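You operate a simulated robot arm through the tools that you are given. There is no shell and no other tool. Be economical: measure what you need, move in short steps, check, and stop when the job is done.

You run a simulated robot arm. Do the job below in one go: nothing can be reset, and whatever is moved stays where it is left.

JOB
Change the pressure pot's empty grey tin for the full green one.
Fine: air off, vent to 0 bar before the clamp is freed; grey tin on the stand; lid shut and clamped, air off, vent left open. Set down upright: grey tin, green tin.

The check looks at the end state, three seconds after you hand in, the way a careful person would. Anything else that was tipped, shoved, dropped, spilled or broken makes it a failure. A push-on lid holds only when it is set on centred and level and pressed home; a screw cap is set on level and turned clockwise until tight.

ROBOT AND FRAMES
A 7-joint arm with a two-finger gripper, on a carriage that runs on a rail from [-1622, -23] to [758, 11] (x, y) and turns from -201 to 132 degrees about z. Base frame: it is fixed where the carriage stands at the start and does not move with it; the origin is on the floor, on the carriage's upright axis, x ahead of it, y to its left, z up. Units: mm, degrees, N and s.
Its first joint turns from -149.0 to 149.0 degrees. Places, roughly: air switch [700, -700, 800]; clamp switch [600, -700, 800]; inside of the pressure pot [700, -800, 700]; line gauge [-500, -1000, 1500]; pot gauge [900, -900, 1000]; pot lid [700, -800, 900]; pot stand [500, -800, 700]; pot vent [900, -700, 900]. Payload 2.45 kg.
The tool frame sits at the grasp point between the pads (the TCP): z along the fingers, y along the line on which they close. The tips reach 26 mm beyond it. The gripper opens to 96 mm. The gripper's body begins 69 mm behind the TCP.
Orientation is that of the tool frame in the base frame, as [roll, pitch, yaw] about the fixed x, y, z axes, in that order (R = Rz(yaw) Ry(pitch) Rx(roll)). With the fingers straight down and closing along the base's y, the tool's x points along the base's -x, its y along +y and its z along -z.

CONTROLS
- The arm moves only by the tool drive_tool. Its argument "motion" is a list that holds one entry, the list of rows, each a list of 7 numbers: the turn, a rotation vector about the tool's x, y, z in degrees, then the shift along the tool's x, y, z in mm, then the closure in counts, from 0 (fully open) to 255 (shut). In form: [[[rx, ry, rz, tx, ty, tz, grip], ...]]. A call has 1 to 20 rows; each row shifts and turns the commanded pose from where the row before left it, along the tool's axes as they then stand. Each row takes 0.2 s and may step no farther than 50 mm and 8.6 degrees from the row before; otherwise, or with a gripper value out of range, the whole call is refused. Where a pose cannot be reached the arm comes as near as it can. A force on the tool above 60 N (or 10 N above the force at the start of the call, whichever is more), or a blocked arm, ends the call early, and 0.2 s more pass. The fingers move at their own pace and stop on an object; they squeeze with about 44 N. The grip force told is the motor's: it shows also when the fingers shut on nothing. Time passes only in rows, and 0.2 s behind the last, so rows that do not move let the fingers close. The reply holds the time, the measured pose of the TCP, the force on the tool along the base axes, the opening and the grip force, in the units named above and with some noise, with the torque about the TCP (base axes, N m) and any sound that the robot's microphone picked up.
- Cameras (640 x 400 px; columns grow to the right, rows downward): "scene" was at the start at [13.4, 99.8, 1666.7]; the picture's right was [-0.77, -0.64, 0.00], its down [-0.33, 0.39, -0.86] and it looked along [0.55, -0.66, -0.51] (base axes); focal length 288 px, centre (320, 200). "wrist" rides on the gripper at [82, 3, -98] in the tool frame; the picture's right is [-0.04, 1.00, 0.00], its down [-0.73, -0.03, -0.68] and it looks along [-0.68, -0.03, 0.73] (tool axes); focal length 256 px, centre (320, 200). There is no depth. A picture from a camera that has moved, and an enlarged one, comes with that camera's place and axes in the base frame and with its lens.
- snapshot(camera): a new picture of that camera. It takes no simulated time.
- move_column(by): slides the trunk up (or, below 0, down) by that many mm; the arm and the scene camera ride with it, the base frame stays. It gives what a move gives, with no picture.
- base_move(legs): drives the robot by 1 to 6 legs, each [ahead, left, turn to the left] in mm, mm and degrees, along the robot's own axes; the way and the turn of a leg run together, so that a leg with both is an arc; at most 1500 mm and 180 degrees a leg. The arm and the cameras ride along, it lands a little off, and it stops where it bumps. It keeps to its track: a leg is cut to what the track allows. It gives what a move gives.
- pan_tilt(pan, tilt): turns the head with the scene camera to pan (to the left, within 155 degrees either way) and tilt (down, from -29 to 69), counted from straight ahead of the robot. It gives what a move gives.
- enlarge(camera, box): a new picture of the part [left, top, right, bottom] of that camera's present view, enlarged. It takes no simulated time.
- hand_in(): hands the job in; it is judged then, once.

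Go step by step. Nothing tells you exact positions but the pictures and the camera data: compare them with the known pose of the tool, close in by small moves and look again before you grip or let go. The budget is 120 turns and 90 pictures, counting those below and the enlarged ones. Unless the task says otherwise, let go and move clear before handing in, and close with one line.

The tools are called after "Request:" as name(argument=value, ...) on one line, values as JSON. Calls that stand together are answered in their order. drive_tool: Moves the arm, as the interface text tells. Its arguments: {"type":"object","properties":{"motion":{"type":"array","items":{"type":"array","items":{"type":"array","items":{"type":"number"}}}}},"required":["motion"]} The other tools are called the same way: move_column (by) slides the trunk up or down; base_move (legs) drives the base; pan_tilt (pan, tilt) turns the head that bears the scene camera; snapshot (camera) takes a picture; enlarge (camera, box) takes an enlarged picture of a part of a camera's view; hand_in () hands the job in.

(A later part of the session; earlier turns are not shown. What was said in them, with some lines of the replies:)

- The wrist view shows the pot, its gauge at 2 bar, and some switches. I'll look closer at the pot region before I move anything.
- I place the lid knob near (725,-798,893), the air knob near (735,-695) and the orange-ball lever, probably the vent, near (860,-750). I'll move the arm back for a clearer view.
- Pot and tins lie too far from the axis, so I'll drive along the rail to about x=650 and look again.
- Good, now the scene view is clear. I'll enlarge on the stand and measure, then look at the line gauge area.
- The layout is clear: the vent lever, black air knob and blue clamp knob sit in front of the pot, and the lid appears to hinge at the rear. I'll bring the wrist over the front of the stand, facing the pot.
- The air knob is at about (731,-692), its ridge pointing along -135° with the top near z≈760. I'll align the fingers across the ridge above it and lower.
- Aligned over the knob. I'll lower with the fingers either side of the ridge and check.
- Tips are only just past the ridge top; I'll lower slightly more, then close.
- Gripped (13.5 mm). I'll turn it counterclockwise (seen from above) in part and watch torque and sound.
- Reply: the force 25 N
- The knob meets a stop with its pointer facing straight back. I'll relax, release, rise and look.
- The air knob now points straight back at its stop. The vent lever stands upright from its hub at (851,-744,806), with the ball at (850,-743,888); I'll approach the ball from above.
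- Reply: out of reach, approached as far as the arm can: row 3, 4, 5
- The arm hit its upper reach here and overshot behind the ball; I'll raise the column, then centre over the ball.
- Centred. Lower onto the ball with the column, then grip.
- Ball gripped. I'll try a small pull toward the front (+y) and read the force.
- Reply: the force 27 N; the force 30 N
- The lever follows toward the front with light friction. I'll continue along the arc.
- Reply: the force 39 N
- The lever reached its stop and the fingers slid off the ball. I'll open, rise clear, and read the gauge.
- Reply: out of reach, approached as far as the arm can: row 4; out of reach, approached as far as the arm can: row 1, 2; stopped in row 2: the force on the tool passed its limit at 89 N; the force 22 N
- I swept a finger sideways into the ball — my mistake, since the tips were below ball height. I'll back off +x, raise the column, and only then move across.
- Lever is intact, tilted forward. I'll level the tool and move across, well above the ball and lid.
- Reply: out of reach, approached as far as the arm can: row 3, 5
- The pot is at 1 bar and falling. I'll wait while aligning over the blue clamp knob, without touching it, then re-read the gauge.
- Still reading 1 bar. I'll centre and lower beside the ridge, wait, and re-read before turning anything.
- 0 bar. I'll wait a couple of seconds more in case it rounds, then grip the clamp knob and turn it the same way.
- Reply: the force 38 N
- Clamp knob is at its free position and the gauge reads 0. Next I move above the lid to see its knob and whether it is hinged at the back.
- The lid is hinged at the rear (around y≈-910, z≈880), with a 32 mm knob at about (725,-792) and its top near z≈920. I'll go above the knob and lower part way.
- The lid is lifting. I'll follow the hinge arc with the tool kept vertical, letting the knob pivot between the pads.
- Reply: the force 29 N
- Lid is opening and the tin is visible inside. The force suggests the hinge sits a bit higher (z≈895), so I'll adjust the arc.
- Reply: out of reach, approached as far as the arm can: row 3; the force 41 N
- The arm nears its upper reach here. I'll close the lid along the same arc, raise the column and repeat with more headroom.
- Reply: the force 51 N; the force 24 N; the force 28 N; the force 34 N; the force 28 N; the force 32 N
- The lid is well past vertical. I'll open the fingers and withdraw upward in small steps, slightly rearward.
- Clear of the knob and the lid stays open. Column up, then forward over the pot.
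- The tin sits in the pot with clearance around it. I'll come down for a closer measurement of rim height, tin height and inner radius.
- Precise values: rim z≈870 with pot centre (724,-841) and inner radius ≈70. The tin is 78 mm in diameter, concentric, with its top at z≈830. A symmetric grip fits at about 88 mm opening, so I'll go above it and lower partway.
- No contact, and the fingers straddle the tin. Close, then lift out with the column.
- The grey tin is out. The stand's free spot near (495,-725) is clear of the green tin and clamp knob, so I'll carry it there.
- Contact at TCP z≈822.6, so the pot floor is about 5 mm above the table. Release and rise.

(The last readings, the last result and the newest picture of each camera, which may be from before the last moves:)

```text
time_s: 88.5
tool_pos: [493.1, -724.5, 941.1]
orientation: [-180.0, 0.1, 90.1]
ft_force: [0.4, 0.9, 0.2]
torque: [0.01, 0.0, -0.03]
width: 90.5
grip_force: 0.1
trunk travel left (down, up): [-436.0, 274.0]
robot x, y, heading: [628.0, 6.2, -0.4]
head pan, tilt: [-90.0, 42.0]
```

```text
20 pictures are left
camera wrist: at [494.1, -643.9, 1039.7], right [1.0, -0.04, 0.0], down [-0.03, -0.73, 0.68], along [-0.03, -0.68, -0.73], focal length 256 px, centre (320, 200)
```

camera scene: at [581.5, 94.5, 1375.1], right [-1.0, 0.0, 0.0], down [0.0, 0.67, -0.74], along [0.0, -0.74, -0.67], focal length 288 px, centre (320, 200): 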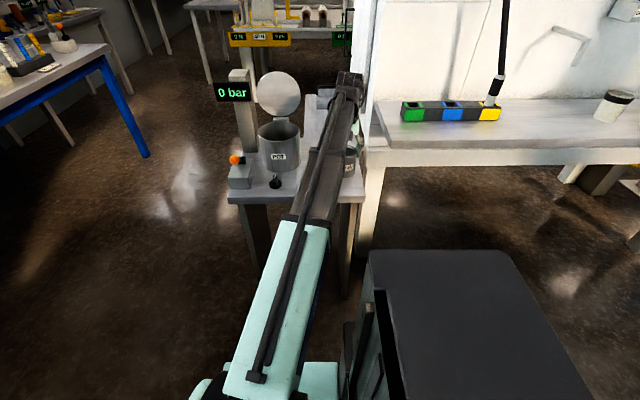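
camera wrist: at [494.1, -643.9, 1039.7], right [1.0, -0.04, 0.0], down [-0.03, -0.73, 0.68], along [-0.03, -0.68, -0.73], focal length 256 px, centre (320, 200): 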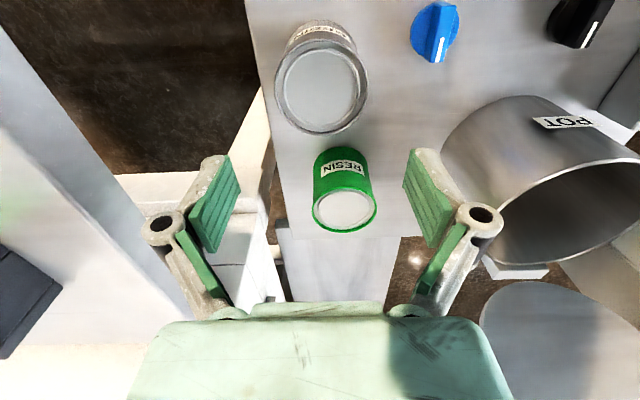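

Grey tin stands upright. Now to the green tin, which I estimate at (514,-862).

Request:
drive_tool(motion=[[[0, 0, 0, -44, 7, 0, 15], [0, 0, 0, -44, 7, 0, 15], [0, 0, 0, -44, 7, 0, 15], [0, 0, 0, 0, 0, 0, 15]]])

Request:
snapshot(camera="wrist")

```text
time_s: 89.5
tool_pos: [514.5, -859.8, 937.3]
orientation: [-179.9, 0.1, 90.1]
ft_force: [0.2, 0.0, 0.5]
torque: [0.01, 0.02, 0.0]
width: 90.6
grip_force: 0.1
trunk travel left (down, up): [-436.0, 274.0]
robot x, y, heading: [625.3, 11.8, -0.1]
head pan, tilt: [-90.0, 42.0]
```

```text
19 pictures are left
camera wrist: at [517.0, -778.1, 1036.1], right [1.0, -0.04, 0.0], down [-0.03, -0.73, 0.68], along [-0.03, -0.68, -0.73], focal length 256 px, centre (320, 200)
```

wrist: 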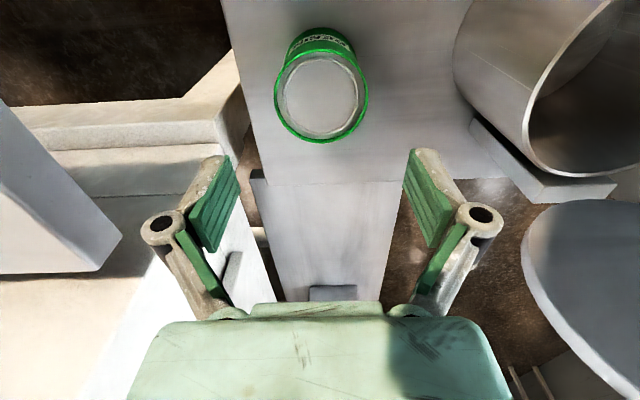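

Request:
drive_tool(motion=[[[0, 0, 0, -4.3, -0.5, 0, 20], [0, 0, 0, 0, 0, 0, 20]]])

Request:
move_column(by=-70)

Request:
snapshot(camera="wrist")

```text
time_s: 90.1
tool_pos: [513.0, -863.2, 938.7]
orientation: [-179.8, 0.1, 90.1]
ft_force: [0.5, 0.7, 0.5]
torque: [-0.02, 0.01, 0.01]
width: 88.6
grip_force: 0.0
trunk travel left (down, up): [-436.0, 274.0]
robot x, y, heading: [624.4, 11.3, -0.4]
head pan, tilt: [-90.0, 42.0]
```

```text
time_s: 91.2
tool_pos: [513.5, -862.4, 868.4]
orientation: [-179.8, 0.2, 90.0]
ft_force: [0.0, -0.3, 0.1]
torque: [0.02, 0.0, 0.02]
width: 88.6
grip_force: 0.2
trunk travel left (down, up): [-366.0, 344.0]
robot x, y, heading: [625.1, 8.7, -0.2]
head pan, tilt: [-90.0, 42.0]
```

```text
18 pictures are left
camera wrist: at [515.8, -780.9, 967.7], right [1.0, -0.04, 0.0], down [-0.03, -0.73, 0.68], along [-0.03, -0.68, -0.73], focal length 256 px, centre (320, 200)
```

wrist: 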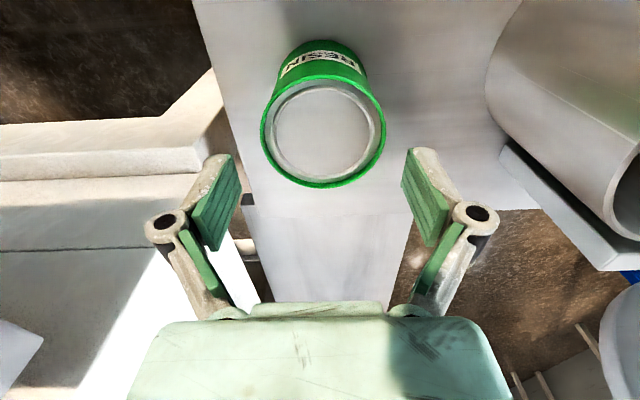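

Request:
drive_tool(motion=[[[0, 0, 0, -1.3, 1, 12, 20], [0, 0, 0, 0, 0, 12, 20], [0, 0, 0, 0, 0, 12, 20], [0, 0, 0, 0, 0, 10, 20], [0, 0, 0, 0, 0, 0, 20], [0, 0, 0, 0, 0, 0, 255], [0, 0, 0, 0, 0, 0, 255], [0, 0, 0, 0, 0, 0, 255]]])

Request:
snapshot(camera="wrist")

```text
time_s: 93.0
tool_pos: [516.0, -867.1, 824.1]
orientation: [-179.9, 0.1, 90.0]
ft_force: [-1.0, 0.0, 6.2]
torque: [0.07, 0.01, -0.05]
width: 77.3
grip_force: 44.0
trunk travel left (down, up): [-366.0, 344.0]
robot x, y, heading: [626.2, 7.2, -0.3]
head pan, tilt: [-90.0, 42.0]
```

```text
17 pictures are left
camera wrist: at [517.8, -784.5, 922.2], right [1.0, -0.04, 0.0], down [-0.03, -0.73, 0.68], along [-0.03, -0.68, -0.73], focal length 256 px, centre (320, 200)
```

wrist: 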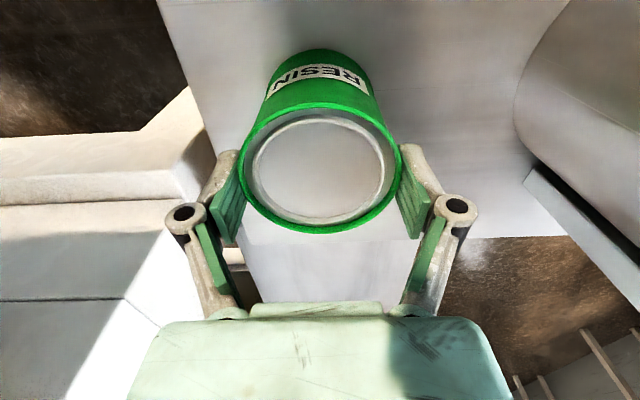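

Green tin gripped. Lift gently with the column and carry slowly over the pot.

Request:
move_column(by=165)

Request:
drive_tool(motion=[[[0, 0, 0, 1, 8, 0, 255], [0, 0, 0, 2, 18, 0, 255], [0, 0, 0, 3, 25, 0, 255], [0, 0, 0, 3, 27, 0, 255], [0, 0, 0, 3, 27, 0, 255], [0, 0, 0, 3, 27, 0, 255], [0, 0, 0, 3, 26, 0, 255], [0, 0, 0, 2, 24, 0, 255], [0, 0, 0, 2, 16, 0, 255], [0, 0, 0, 1, 8, 0, 255], [0, 0, 0, 0, 0, 0, 255]]])

Request:
snapshot(camera="wrist")

```text
time_s: 94.9
tool_pos: [515.0, -866.9, 987.3]
orientation: [-179.9, 0.0, 90.1]
ft_force: [-0.7, -0.5, -4.3]
torque: [0.01, -0.04, 0.02]
width: 77.2
grip_force: 44.2
trunk travel left (down, up): [-531.0, 179.0]
robot x, y, heading: [627.4, 11.4, 0.1]
head pan, tilt: [-90.0, 42.0]
```

```text
time_s: 97.3
tool_pos: [721.6, -843.7, 988.1]
orientation: [-179.9, 0.1, 90.0]
ft_force: [-0.5, -0.1, -3.8]
torque: [-0.05, 0.0, 0.02]
width: 77.1
grip_force: 44.6
trunk travel left (down, up): [-531.0, 179.0]
robot x, y, heading: [625.7, 6.5, -0.3]
head pan, tilt: [-90.0, 42.0]
```

```text
16 pictures are left
camera wrist: at [724.0, -762.5, 1086.8], right [1.0, -0.04, 0.0], down [-0.03, -0.73, 0.68], along [-0.03, -0.68, -0.73], focal length 256 px, centre (320, 200)
```

wrist: 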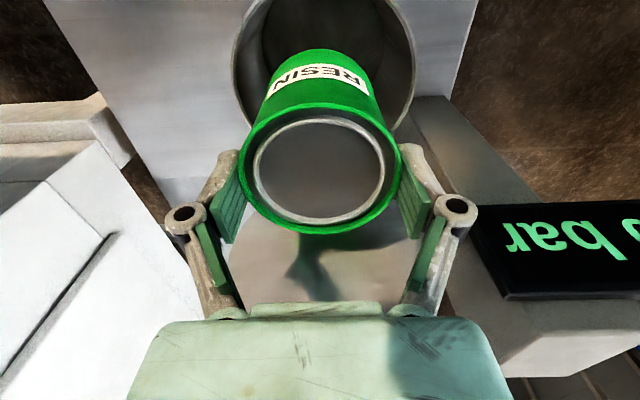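

Request:
drive_tool(motion=[[[0, 0, 0, 0, 2, 0, 255], [0, 0, 0, 0, 0, 0, 255]]])

Request:
move_column(by=-148)

Request:
snapshot(camera="wrist")

```text
time_s: 97.9
tool_pos: [723.3, -843.3, 987.9]
orientation: [-179.9, 0.2, 90.1]
ft_force: [0.1, -0.6, -3.7]
torque: [-0.03, -0.02, 0.01]
width: 77.1
grip_force: 44.5
trunk travel left (down, up): [-531.0, 179.0]
robot x, y, heading: [626.7, 7.3, -0.4]
head pan, tilt: [-90.0, 42.0]
```

```text
time_s: 99.6
tool_pos: [724.9, -844.0, 841.2]
orientation: [-180.0, 0.1, 90.1]
ft_force: [-0.3, 0.8, -4.2]
torque: [0.02, -0.03, 0.02]
width: 77.2
grip_force: 44.1
trunk travel left (down, up): [-383.0, 327.0]
robot x, y, heading: [625.9, 9.0, -0.2]
head pan, tilt: [-90.0, 42.0]
```

```text
15 pictures are left
camera wrist: at [725.8, -762.0, 938.4], right [1.0, -0.04, 0.0], down [-0.03, -0.73, 0.68], along [-0.03, -0.68, -0.73], focal length 256 px, centre (320, 200)
```

wrist: 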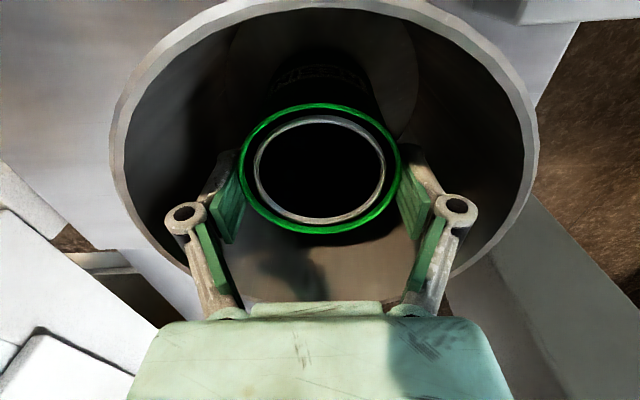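

Centred in the pot. Lower in small steps until contact.

Request:
drive_tool(motion=[[[0, 0, 0, 0, 0, 4, 255], [0, 0, 0, 0, 0, 4, 255], [0, 0, 0, 0, 0, 2, 255], [0, 0, 0, 0, 0, 0, 255]]])

```text
time_s: 100.6
tool_pos: [722.9, -842.9, 830.2]
orientation: [-179.9, 0.0, 90.1]
ft_force: [0.9, -1.0, -0.9]
torque: [-0.11, 0.03, 0.0]
width: 77.4
grip_force: 44.6
trunk travel left (down, up): [-383.0, 327.0]
robot x, y, heading: [624.1, 10.9, -0.6]
head pan, tilt: [-90.0, 42.0]
```

Request:
drive_tool(motion=[[[0, 0, 0, 0, 0, 1, 255], [0, 0, 0, 0, 0, 0, 255]]])

```text
time_s: 101.2
tool_pos: [722.3, -843.1, 828.7]
orientation: [-180.0, 0.3, 90.0]
ft_force: [0.6, -5.0, 7.7]
torque: [0.08, -0.02, 0.0]
width: 77.3
grip_force: 44.3
trunk travel left (down, up): [-383.0, 327.0]
robot x, y, heading: [625.3, 7.3, -0.4]
head pan, tilt: [-90.0, 42.0]
```

Seated. Release to a modest opening and withdraw straight up.

Request:
drive_tool(motion=[[[0, 0, 0, 0, 0, 0, 50], [0, 0, 0, 0, 0, 0, 22], [0, 0, 0, 0, 0, 0, 22], [0, 0, 0, 0, 0, -10, 22], [0, 0, 0, 0, 0, -20, 22], [0, 0, 0, 0, 0, -30, 22]]])

Request:
move_column(by=100)

Request:
snapshot(camera="wrist")

```text
time_s: 102.6
tool_pos: [721.7, -841.2, 887.9]
orientation: [-180.0, -0.1, 90.1]
ft_force: [0.0, 0.0, 0.7]
torque: [0.02, -0.01, -0.01]
width: 87.8
grip_force: 0.0
trunk travel left (down, up): [-383.0, 327.0]
robot x, y, heading: [621.9, 5.6, -0.2]
head pan, tilt: [-90.0, 42.0]
```

```text
time_s: 103.9
tool_pos: [722.6, -842.0, 988.2]
orientation: [-179.9, 0.0, 90.2]
ft_force: [0.1, 0.2, 0.6]
torque: [-0.04, 0.01, -0.01]
width: 87.5
grip_force: 0.1
trunk travel left (down, up): [-483.0, 227.0]
robot x, y, heading: [624.7, 8.4, -0.1]
head pan, tilt: [-90.0, 42.0]
```

```text
14 pictures are left
camera wrist: at [725.0, -759.4, 1087.5], right [1.0, -0.04, 0.0], down [-0.03, -0.73, 0.68], along [-0.03, -0.68, -0.73], focal length 256 px, centre (320, 200)
```

wrist: 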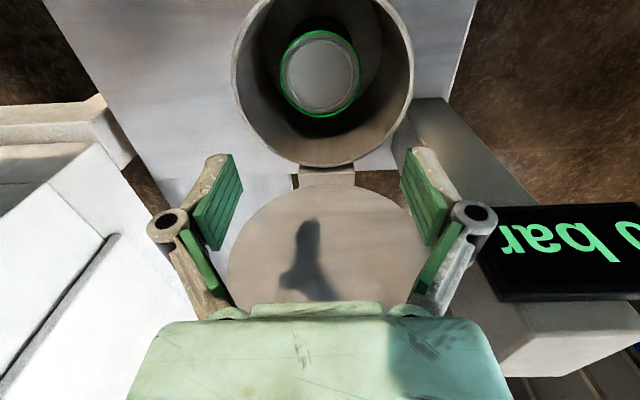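

The green tin stands upright in the pot. Next I go over and behind the lid to regrip its knob for a gentle close.

Request:
move_column(by=110)

Request:
drive_tool(motion=[[[0, 0, 0, -40, 1, 0, 100], [0, 0, 0, -40, 1, 0, 100], [0, 0, 0, -40, 0, 0, 100], [0, 0, 0, 0, 0, 0, 100]]])

Request:
snapshot(camera="wrist")

```text
time_s: 105.4
tool_pos: [723.2, -840.7, 1099.2]
orientation: [-179.9, 0.0, 90.1]
ft_force: [0.6, -0.2, -0.2]
torque: [0.02, -0.03, -0.03]
width: 88.0
grip_force: 0.1
trunk travel left (down, up): [-593.0, 117.0]
robot x, y, heading: [627.6, 6.2, -0.5]
head pan, tilt: [-90.0, 42.0]
```

```text
time_s: 106.4
tool_pos: [726.0, -961.7, 1099.5]
orientation: [-179.9, 0.0, 90.1]
ft_force: [-1.1, -0.2, -0.3]
torque: [0.03, 0.03, 0.01]
width: 58.7
grip_force: 0.0
trunk travel left (down, up): [-593.0, 117.0]
robot x, y, heading: [631.0, 9.4, -0.2]
head pan, tilt: [-90.0, 42.0]
```

```text
13 pictures are left
camera wrist: at [727.9, -880.0, 1198.1], right [1.0, -0.04, 0.0], down [-0.03, -0.73, 0.68], along [-0.03, -0.68, -0.73], focal length 256 px, centre (320, 200)
```

wrist: 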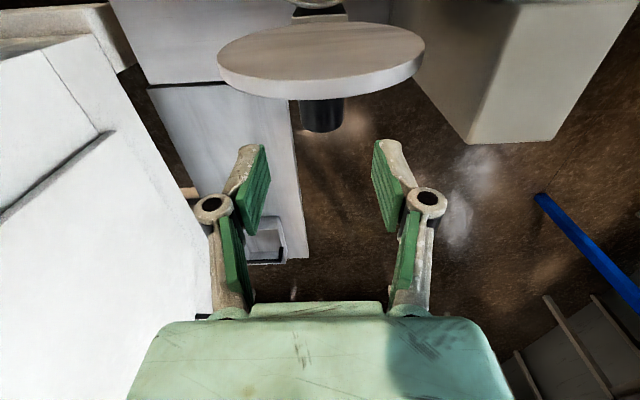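

Lid is just past vertical with the knob facing rearward around (724,-956,1008). I'll descend to straddle it.

Request:
drive_tool(motion=[[[0, 0, 0, 3, -2, 0, 100], [0, 0, 0, 0, 0, 0, 100]]])

Request:
move_column(by=-88)

Request:
snapshot(camera="wrist")

```text
time_s: 107.0
tool_pos: [722.5, -958.2, 1099.5]
orientation: [-179.9, 0.2, 90.0]
ft_force: [0.1, 0.5, -0.3]
torque: [0.0, 0.06, 0.0]
width: 58.2
grip_force: 0.1
trunk travel left (down, up): [-593.0, 117.0]
robot x, y, heading: [627.8, 6.4, -0.3]
head pan, tilt: [-90.0, 42.0]
```

```text
time_s: 108.2
tool_pos: [723.2, -958.1, 1012.2]
orientation: [-179.9, 0.0, 90.1]
ft_force: [0.2, 0.5, 0.3]
torque: [-0.02, 0.01, 0.0]
width: 58.1
grip_force: 0.1
trunk travel left (down, up): [-505.0, 205.0]
robot x, y, heading: [625.5, 7.4, -0.3]
head pan, tilt: [-90.0, 42.0]
```

```text
12 pictures are left
camera wrist: at [725.2, -876.1, 1110.4], right [1.0, -0.04, 0.0], down [-0.03, -0.73, 0.68], along [-0.03, -0.68, -0.73], focal length 256 px, centre (320, 200)
```

wrist: 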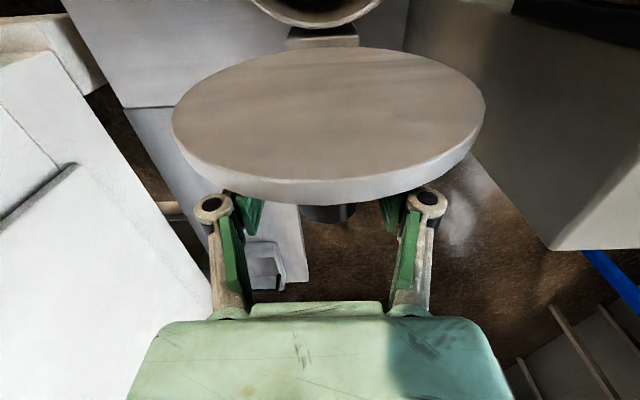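

Request:
drive_tool(motion=[[[0, 0, 0, 0, 3, 2, 100], [0, 0, 0, 0, 0, 0, 255], [0, 0, 0, 0, 0, 0, 255], [0, 0, 0, 0, 0, 0, 255]]])

```text
time_s: 109.2
tool_pos: [726.3, -956.7, 1009.5]
orientation: [-180.0, 0.1, 90.2]
ft_force: [3.8, -2.3, 6.1]
torque: [-0.08, -0.08, 1.35]
width: 32.5
grip_force: 45.0
trunk travel left (down, up): [-505.0, 205.0]
robot x, y, heading: [622.5, 11.1, -0.1]
head pan, tilt: [-90.0, 42.0]
```

Knob gripped. Swing the lid forward along the hinge arc, in stages.

Request:
drive_tool(motion=[[[0, 0, 0, 16.2, 0, -5, 255], [0, 0, 0, 16.6, 0, -2.9, 255], [0, 0, 0, 16.7, 0, -0.6, 255], [0, 0, 0, 16.7, 0, 1.8, 255]]])

Request:
snapshot(camera="wrist")

```text
time_s: 110.2
tool_pos: [724.2, -894.0, 1012.2]
orientation: [-179.9, 0.2, 90.0]
ft_force: [1.7, -16.1, -16.4]
torque: [-1.62, 0.44, 1.41]
width: 33.2
grip_force: 45.2
trunk travel left (down, up): [-505.0, 205.0]
robot x, y, heading: [624.0, 11.7, -0.1]
head pan, tilt: [-90.0, 42.0]
```

```text
11 pictures are left
camera wrist: at [728.0, -813.1, 1111.0], right [1.0, -0.04, 0.0], down [-0.03, -0.73, 0.68], along [-0.03, -0.68, -0.73], focal length 256 px, centre (320, 200)
```

wrist: 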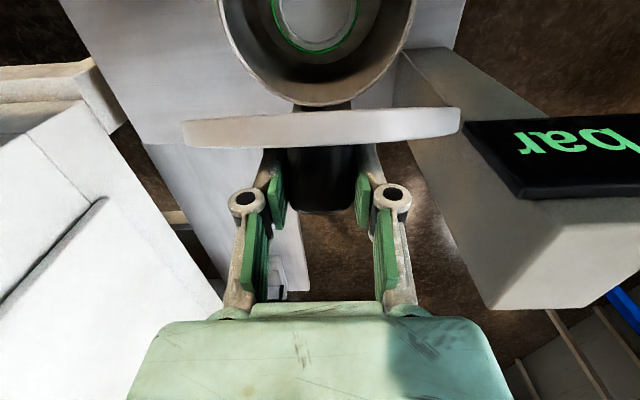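

Request:
drive_tool(motion=[[[0, 0, 0, 15, 0, 6, 255], [0, 0, 0, 15.4, 0, 6.3, 255], [0, 0, 0, 14.2, 0, 8.3, 255], [0, 0, 0, 13.3, 0, 9.7, 255]]])

Request:
snapshot(camera="wrist")

```text
time_s: 111.2
tool_pos: [725.4, -839.0, 983.5]
orientation: [-180.0, 0.4, 89.9]
ft_force: [-6.8, -24.7, -13.1]
torque: [-1.69, 0.23, 0.08]
width: 33.0
grip_force: 45.0
trunk travel left (down, up): [-505.0, 205.0]
robot x, y, heading: [626.1, 8.5, -0.3]
head pan, tilt: [-90.0, 42.0]
```

```text
10 pictures are left
camera wrist: at [727.3, -757.4, 1082.0], right [1.0, -0.04, 0.0], down [-0.03, -0.73, 0.68], along [-0.03, -0.68, -0.73], focal length 256 px, centre (320, 200)
```

wrist: 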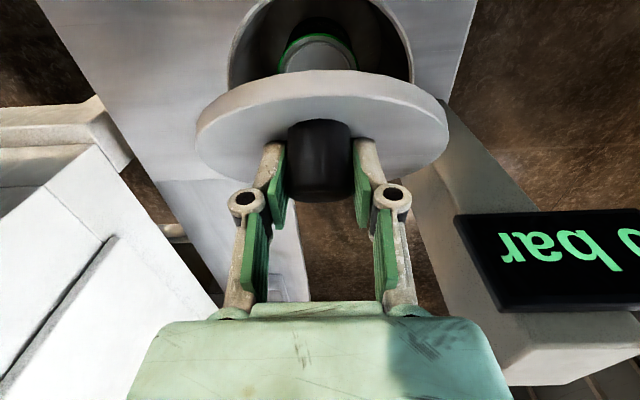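

Request:
drive_tool(motion=[[[0, 0, 0, 9, 0, 12, 255], [0, 0, 0, 8.5, 0, 13.3, 255], [0, 0, 0, 7, 0, 14.4, 255], [0, 0, 0, 5, 0, 12, 255]]])

Request:
snapshot(camera="wrist")

```text
time_s: 112.2
tool_pos: [723.9, -808.4, 931.5]
orientation: [-179.9, 0.5, 90.0]
ft_force: [-14.0, -30.9, -2.9]
torque: [-1.59, 0.26, 0.19]
width: 33.6
grip_force: 44.8
trunk travel left (down, up): [-505.0, 205.0]
robot x, y, heading: [627.0, 9.5, -0.2]
head pan, tilt: [-90.0, 42.0]
```

```text
9 pictures are left
camera wrist: at [726.8, -726.2, 1030.0], right [1.0, -0.04, 0.0], down [-0.03, -0.73, 0.69], along [-0.03, -0.68, -0.73], focal length 256 px, centre (320, 200)
```

wrist: 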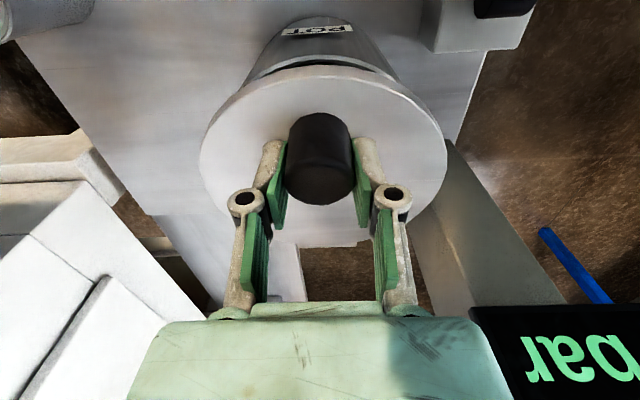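

Request:
drive_tool(motion=[[[0, 0, 0, 0, 0, 8, 255], [0, 0, 0, -2, 0, 7, 255], [0, 0, 0, 0, 0, 4, 255], [0, 0, 0, 0, 0, 0, 255]]])

Request:
snapshot(camera="wrist")

```text
time_s: 113.2
tool_pos: [724.6, -803.0, 916.0]
orientation: [-179.9, 0.0, 90.0]
ft_force: [-16.6, 1.5, 7.6]
torque: [-1.06, 0.36, 0.08]
width: 33.4
grip_force: 44.8
trunk travel left (down, up): [-505.0, 205.0]
robot x, y, heading: [623.9, 8.0, -0.3]
head pan, tilt: [-90.0, 42.0]
```

```text
8 pictures are left
camera wrist: at [726.8, -722.1, 1014.6], right [1.0, -0.04, 0.0], down [-0.03, -0.73, 0.68], along [-0.03, -0.68, -0.73], focal length 256 px, centre (320, 200)
```

wrist: 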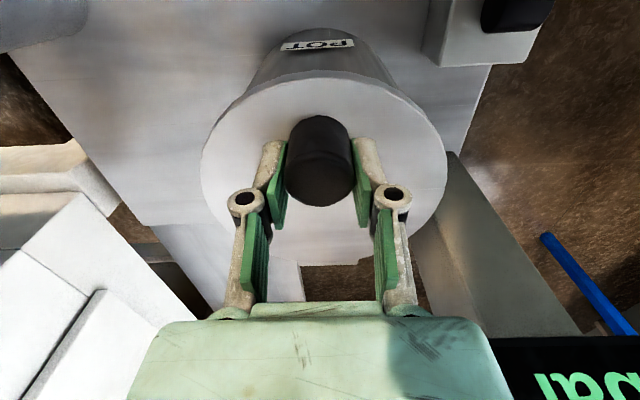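

Lid is down. Press slightly, release, rise and go over to the clamp knob.

Request:
drive_tool(motion=[[[0, 0, 0, 0, 0, 4, 255], [0, 0, 0, 0, 0, 3, 255], [0, 0, 0, 0, 0, -4, 255], [0, 0, 0, 0, 0, 0, 150], [0, 0, 0, 0, 0, 0, 100], [0, 0, 0, 0, 0, -30, 100], [0, 0, 0, 0, 0, -40, 100]]])

Request:
drive_tool(motion=[[[0, 0, 0, 21, -25, 0, 100], [0, 0, 0, 21, -25, 0, 100], [0, 0, 0, 21, -25, 0, 100], [0, 0, 0, 21, -25, 0, 100], [0, 0, 0, 20, -24, 0, 100], [0, 0, 0, 0, 0, 0, 100]]])

Request:
snapshot(camera="wrist")

```text
time_s: 114.8
tool_pos: [724.6, -805.1, 980.1]
orientation: [-179.9, 0.1, 90.1]
ft_force: [-0.1, -0.3, -0.1]
torque: [0.01, 0.04, 0.02]
width: 58.5
grip_force: 0.1
trunk travel left (down, up): [-505.0, 205.0]
robot x, y, heading: [626.7, 11.6, 0.1]
head pan, tilt: [-90.0, 42.0]
```

```text
time_s: 116.2
tool_pos: [600.4, -702.9, 981.3]
orientation: [-179.9, 0.0, 90.1]
ft_force: [0.4, 0.4, -0.3]
torque: [-0.01, -0.02, 0.0]
width: 58.6
grip_force: 0.0
trunk travel left (down, up): [-505.0, 205.0]
robot x, y, heading: [624.2, 8.6, -0.4]
head pan, tilt: [-90.0, 42.0]
```

```text
7 pictures are left
camera wrist: at [603.0, -620.5, 1080.1], right [1.0, -0.04, 0.0], down [-0.03, -0.73, 0.68], along [-0.03, -0.68, -0.73], focal length 256 px, centre (320, 200)
```

wrist: 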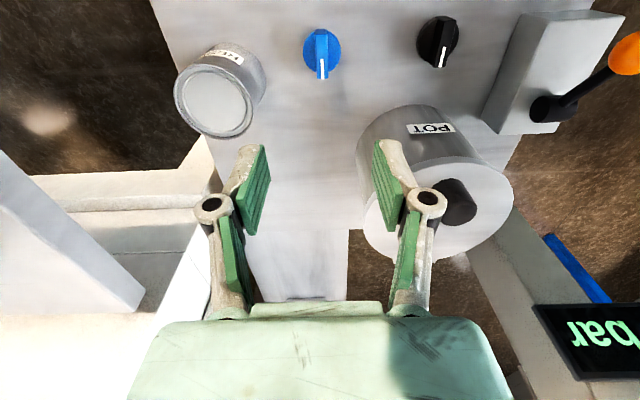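

Lid shut and both knobs visible. I'll lower over the clamp knob at (601,-698) with its ridge aligned with my fingers.

Request:
drive_tool(motion=[[[0, 0, 0, 5, 1, 0, 125], [0, 0, 0, 0, 0, 0, 125]]])

Request:
move_column(by=-175)

Request:
drive_tool(motion=[[[0, 0, 0, 0, 0, 15, 125], [0, 0, 0, 0, 0, 15, 125], [0, 0, 0, 0, 0, 10, 125], [0, 0, 0, 0, 0, 0, 125]]])

Request:
snapshot(camera="wrist")

```text
time_s: 116.8
tool_pos: [601.7, -698.1, 982.3]
orientation: [-179.9, 0.1, 90.1]
ft_force: [0.6, -0.3, 0.2]
torque: [0.0, -0.02, 0.0]
width: 49.1
grip_force: 0.1
trunk travel left (down, up): [-505.0, 205.0]
robot x, y, heading: [623.6, 9.6, -0.0]
head pan, tilt: [-90.0, 42.0]
```

```text
time_s: 118.8
tool_pos: [601.4, -697.2, 806.6]
orientation: [-179.9, 0.1, 90.0]
ft_force: [0.3, 0.3, 0.0]
torque: [0.03, 0.0, -0.02]
width: 49.2
grip_force: 0.1
trunk travel left (down, up): [-330.0, 380.0]
robot x, y, heading: [624.2, 12.2, -0.3]
head pan, tilt: [-90.0, 42.0]
```

```text
time_s: 119.8
tool_pos: [601.2, -698.0, 766.9]
orientation: [-179.9, 0.1, 90.1]
ft_force: [0.5, 0.3, 0.6]
torque: [0.02, 0.02, -0.01]
width: 49.1
grip_force: 0.0
trunk travel left (down, up): [-330.0, 380.0]
robot x, y, heading: [622.4, 7.4, -0.5]
head pan, tilt: [-90.0, 42.0]
```

```text
6 pictures are left
camera wrist: at [604.9, -615.8, 865.4], right [1.0, -0.04, 0.0], down [-0.03, -0.73, 0.68], along [-0.03, -0.68, -0.73], focal length 256 px, centre (320, 200)
```

wrist: 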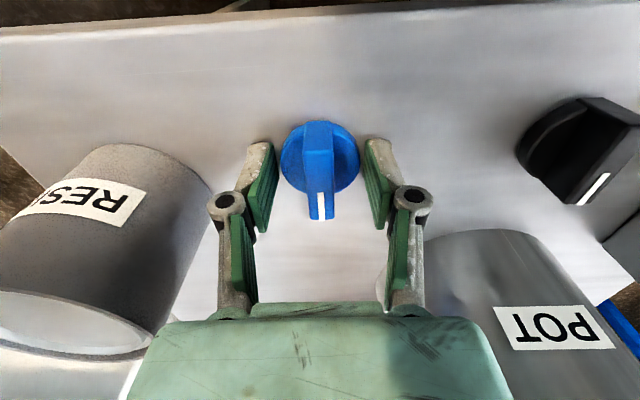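

Straddling the ridge. Close, then turn clockwise back toward the original mark.

Request:
drive_tool(motion=[[[0, 0, 0, 0, 0, 1, 255], [0, 0, 0, 0, 0, 0, 255], [0, 0, 0, 0, 0, 0, 255], [0, 0, 6, 0, 0, 0, 255], [0, 0, 6, 0, 0, 0, 255], [0, 0, 6, 0, 0, 0, 255], [0, 0, 6, 0, 0, 0, 255], [0, 0, 6, 0, 0, 0, 255], [0, 0, 6, 0, 0, 0, 255], [0, 0, 6, 0, 0, 0, 255]]])

```text
time_s: 122.0
tool_pos: [602.8, -696.8, 765.6]
orientation: [-179.9, 0.1, 47.9]
ft_force: [-2.7, -4.1, 4.6]
torque: [-0.9, 0.85, 0.02]
width: 13.5
grip_force: 39.6
trunk travel left (down, up): [-330.0, 380.0]
robot x, y, heading: [628.6, 11.3, -0.6]
head pan, tilt: [-90.0, 42.0]
```

Request:
drive_tool(motion=[[[0, 0, 4, 0, 0, 0, 255], [0, 0, 4, 0, 0, 0, 255], [0, 0, 3, 0, 0, 0, 255], [0, 0, 0, 0, 0, 0, 255]]])

```text
time_s: 123.0
tool_pos: [602.7, -696.6, 766.7]
orientation: [-180.0, 0.1, 37.0]
ft_force: [-6.1, 0.4, -4.5]
torque: [-0.26, 0.54, -0.03]
width: 13.4
grip_force: 40.1
trunk travel left (down, up): [-330.0, 380.0]
robot x, y, heading: [623.9, 11.5, -0.2]
head pan, tilt: [-90.0, 42.0]
```

Request:
drive_tool(motion=[[[0, 0, 4, 0, 0, 0, 255], [0, 0, 4, 0, 0, 0, 255], [0, 0, 0, 0, 0, 0, 255]]])

```text
time_s: 123.8
tool_pos: [601.9, -696.8, 766.7]
orientation: [179.9, 0.0, 29.0]
ft_force: [-6.6, 4.0, -3.5]
torque: [0.1, 0.12, 1.18]
width: 13.6
grip_force: 40.2
trunk travel left (down, up): [-330.0, 380.0]
robot x, y, heading: [629.3, 7.0, -0.3]
head pan, tilt: [-90.0, 42.0]
```

Stop reached (about 60° from free). Release, rise and move clear for a final check.

Request:
drive_tool(motion=[[[0, 0, -2, 0, 0, 0, 255], [0, 0, 0, 0, 0, 0, 150], [0, 0, 0, 0, 0, 0, 100], [0, 0, 0, 0, 0, -30, 100], [0, 0, 0, 0, 0, -40, 100]]])

Request:
move_column(by=230)

Request:
drive_tool(motion=[[[0, 0, -7, 0, 0, 0, 100], [0, 0, -8, 0, 0, 0, 100], [0, 0, -8, 0, 0, 0, 100], [0, 0, -8, 0, 0, 0, 100], [0, 0, -8, 0, 0, 0, 100], [0, 0, -8, 0, 0, 0, 100], [0, 0, -8, 0, 0, 0, 100], [0, 0, 0, 45, 0, 0, 100], [0, 0, 0, 45, 0, 0, 100]]])

Request:
snapshot(camera="wrist")

Request:
enlarge(camera="scene", box=[200, 80, 380, 230])

```text
time_s: 125.0
tool_pos: [599.6, -698.1, 836.7]
orientation: [-180.0, 0.1, 31.0]
ft_force: [0.1, -0.7, -0.6]
torque: [0.04, -0.03, 0.04]
width: 58.5
grip_force: 0.0
trunk travel left (down, up): [-330.0, 380.0]
robot x, y, heading: [624.4, 10.2, -0.4]
head pan, tilt: [-90.0, 42.0]
```

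```text
time_s: 127.4
tool_pos: [601.6, -698.2, 1068.2]
orientation: [-180.0, 0.2, 31.1]
ft_force: [-0.4, 0.0, -0.1]
torque: [-0.03, 0.04, 0.02]
width: 58.2
grip_force: 0.1
trunk travel left (down, up): [-560.0, 150.0]
robot x, y, heading: [625.6, 10.5, -0.3]
head pan, tilt: [-90.0, 42.0]
```

```text
time_s: 129.4
tool_pos: [605.1, -606.5, 1064.8]
orientation: [-180.0, 0.1, 86.2]
ft_force: [0.3, 0.2, 0.9]
torque: [0.02, -0.01, 0.02]
width: 58.2
grip_force: 0.0
trunk travel left (down, up): [-560.0, 150.0]
robot x, y, heading: [626.5, 7.7, -0.4]
head pan, tilt: [-90.0, 42.0]
```

```text
5 pictures are left
camera wrist: at [613.0, -525.3, 1164.1], right [0.99, -0.11, 0.0], down [-0.08, -0.73, 0.68], along [-0.07, -0.68, -0.73], focal length 256 px, centre (320, 200)
```

wrist: 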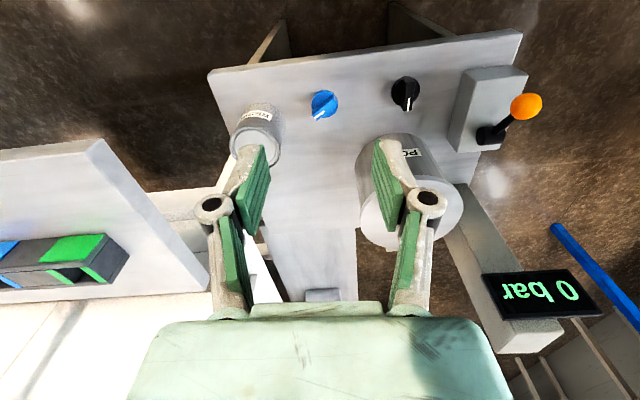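

```text
2.67 times, centred on (290, 155) of scene
camera zoom: at [581.5, 94.7, 1559.1], right [-1.0, 0.0, 0.0], down [0.0, 0.67, -0.74], along [0.0, -0.74, -0.67], focal length 768 px, centre (400, 320)
```

zoom: 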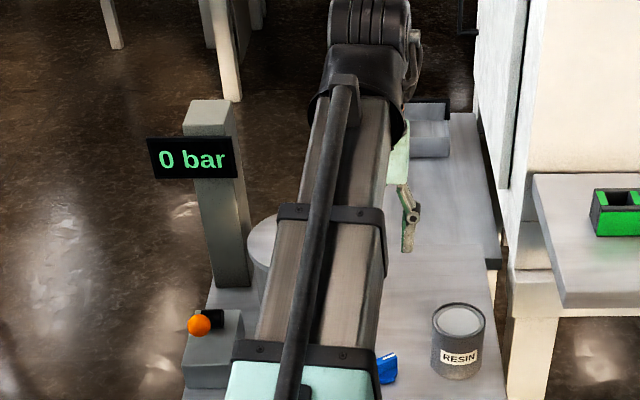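

Request:
enlarge(camera="wrist", box=[290, 60, 490, 185])

```text
3.20 times, centred on (390, 122) of wrist
camera zoom: at [613.0, -525.3, 1164.1], right [0.99, -0.11, 0.0], down [-0.08, -0.73, 0.68], along [-0.07, -0.68, -0.73], focal length 819 px, centre (96, 448)
```

zoom: 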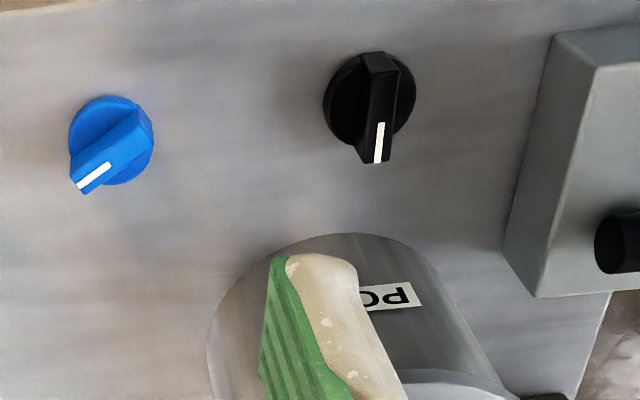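

Clamp is back at its original mark, air off, vent lever forward. One last look at the lid with the arm out of the way.

Request:
drive_tool(motion=[[[0, 0, 0, 20, -45, 0, 100], [0, 0, 0, 20, -45, 0, 100], [0, 0, 0, 20, -45, 0, 100], [0, 0, 0, 20, -45, 0, 100]]])

Request:
enlarge(camera="scene", box=[220, 120, 360, 250])

```text
time_s: 130.4
tool_pos: [431.4, -513.8, 1062.5]
orientation: [-179.9, 0.0, 86.1]
ft_force: [-0.1, -0.4, 0.5]
torque: [0.03, 0.02, -0.01]
width: 58.5
grip_force: 0.0
trunk travel left (down, up): [-560.0, 150.0]
robot x, y, heading: [625.2, 9.8, -0.3]
head pan, tilt: [-90.0, 42.0]
```

```text
3.08 times, centred on (290, 185) of scene
camera zoom: at [581.6, 94.4, 1559.1], right [-1.0, 0.0, 0.0], down [0.0, 0.67, -0.74], along [0.0, -0.74, -0.67], focal length 886 px, centre (412, 246)
```

zoom: 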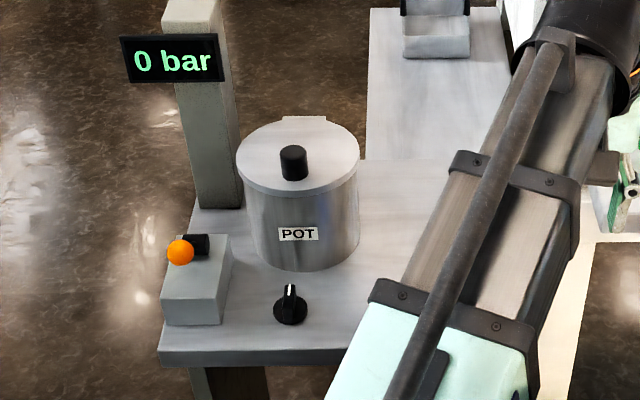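

The lid is flush, the gauge reads 0 bar, air is off, the vent is open and the arm is clear, so I'm handing in.

Request:
hand_in()

```text
The job is handed in.
```

The full green tin is upright in the pot and the empty grey one is upright on the stand; the lid is shut and clamped, air is off, the vent is open, and the gauge reads 0 bar. While moving clear of the vent lever I knocked its ball sideways with a finger (about 89 N), but it still looked intact and stayed open.
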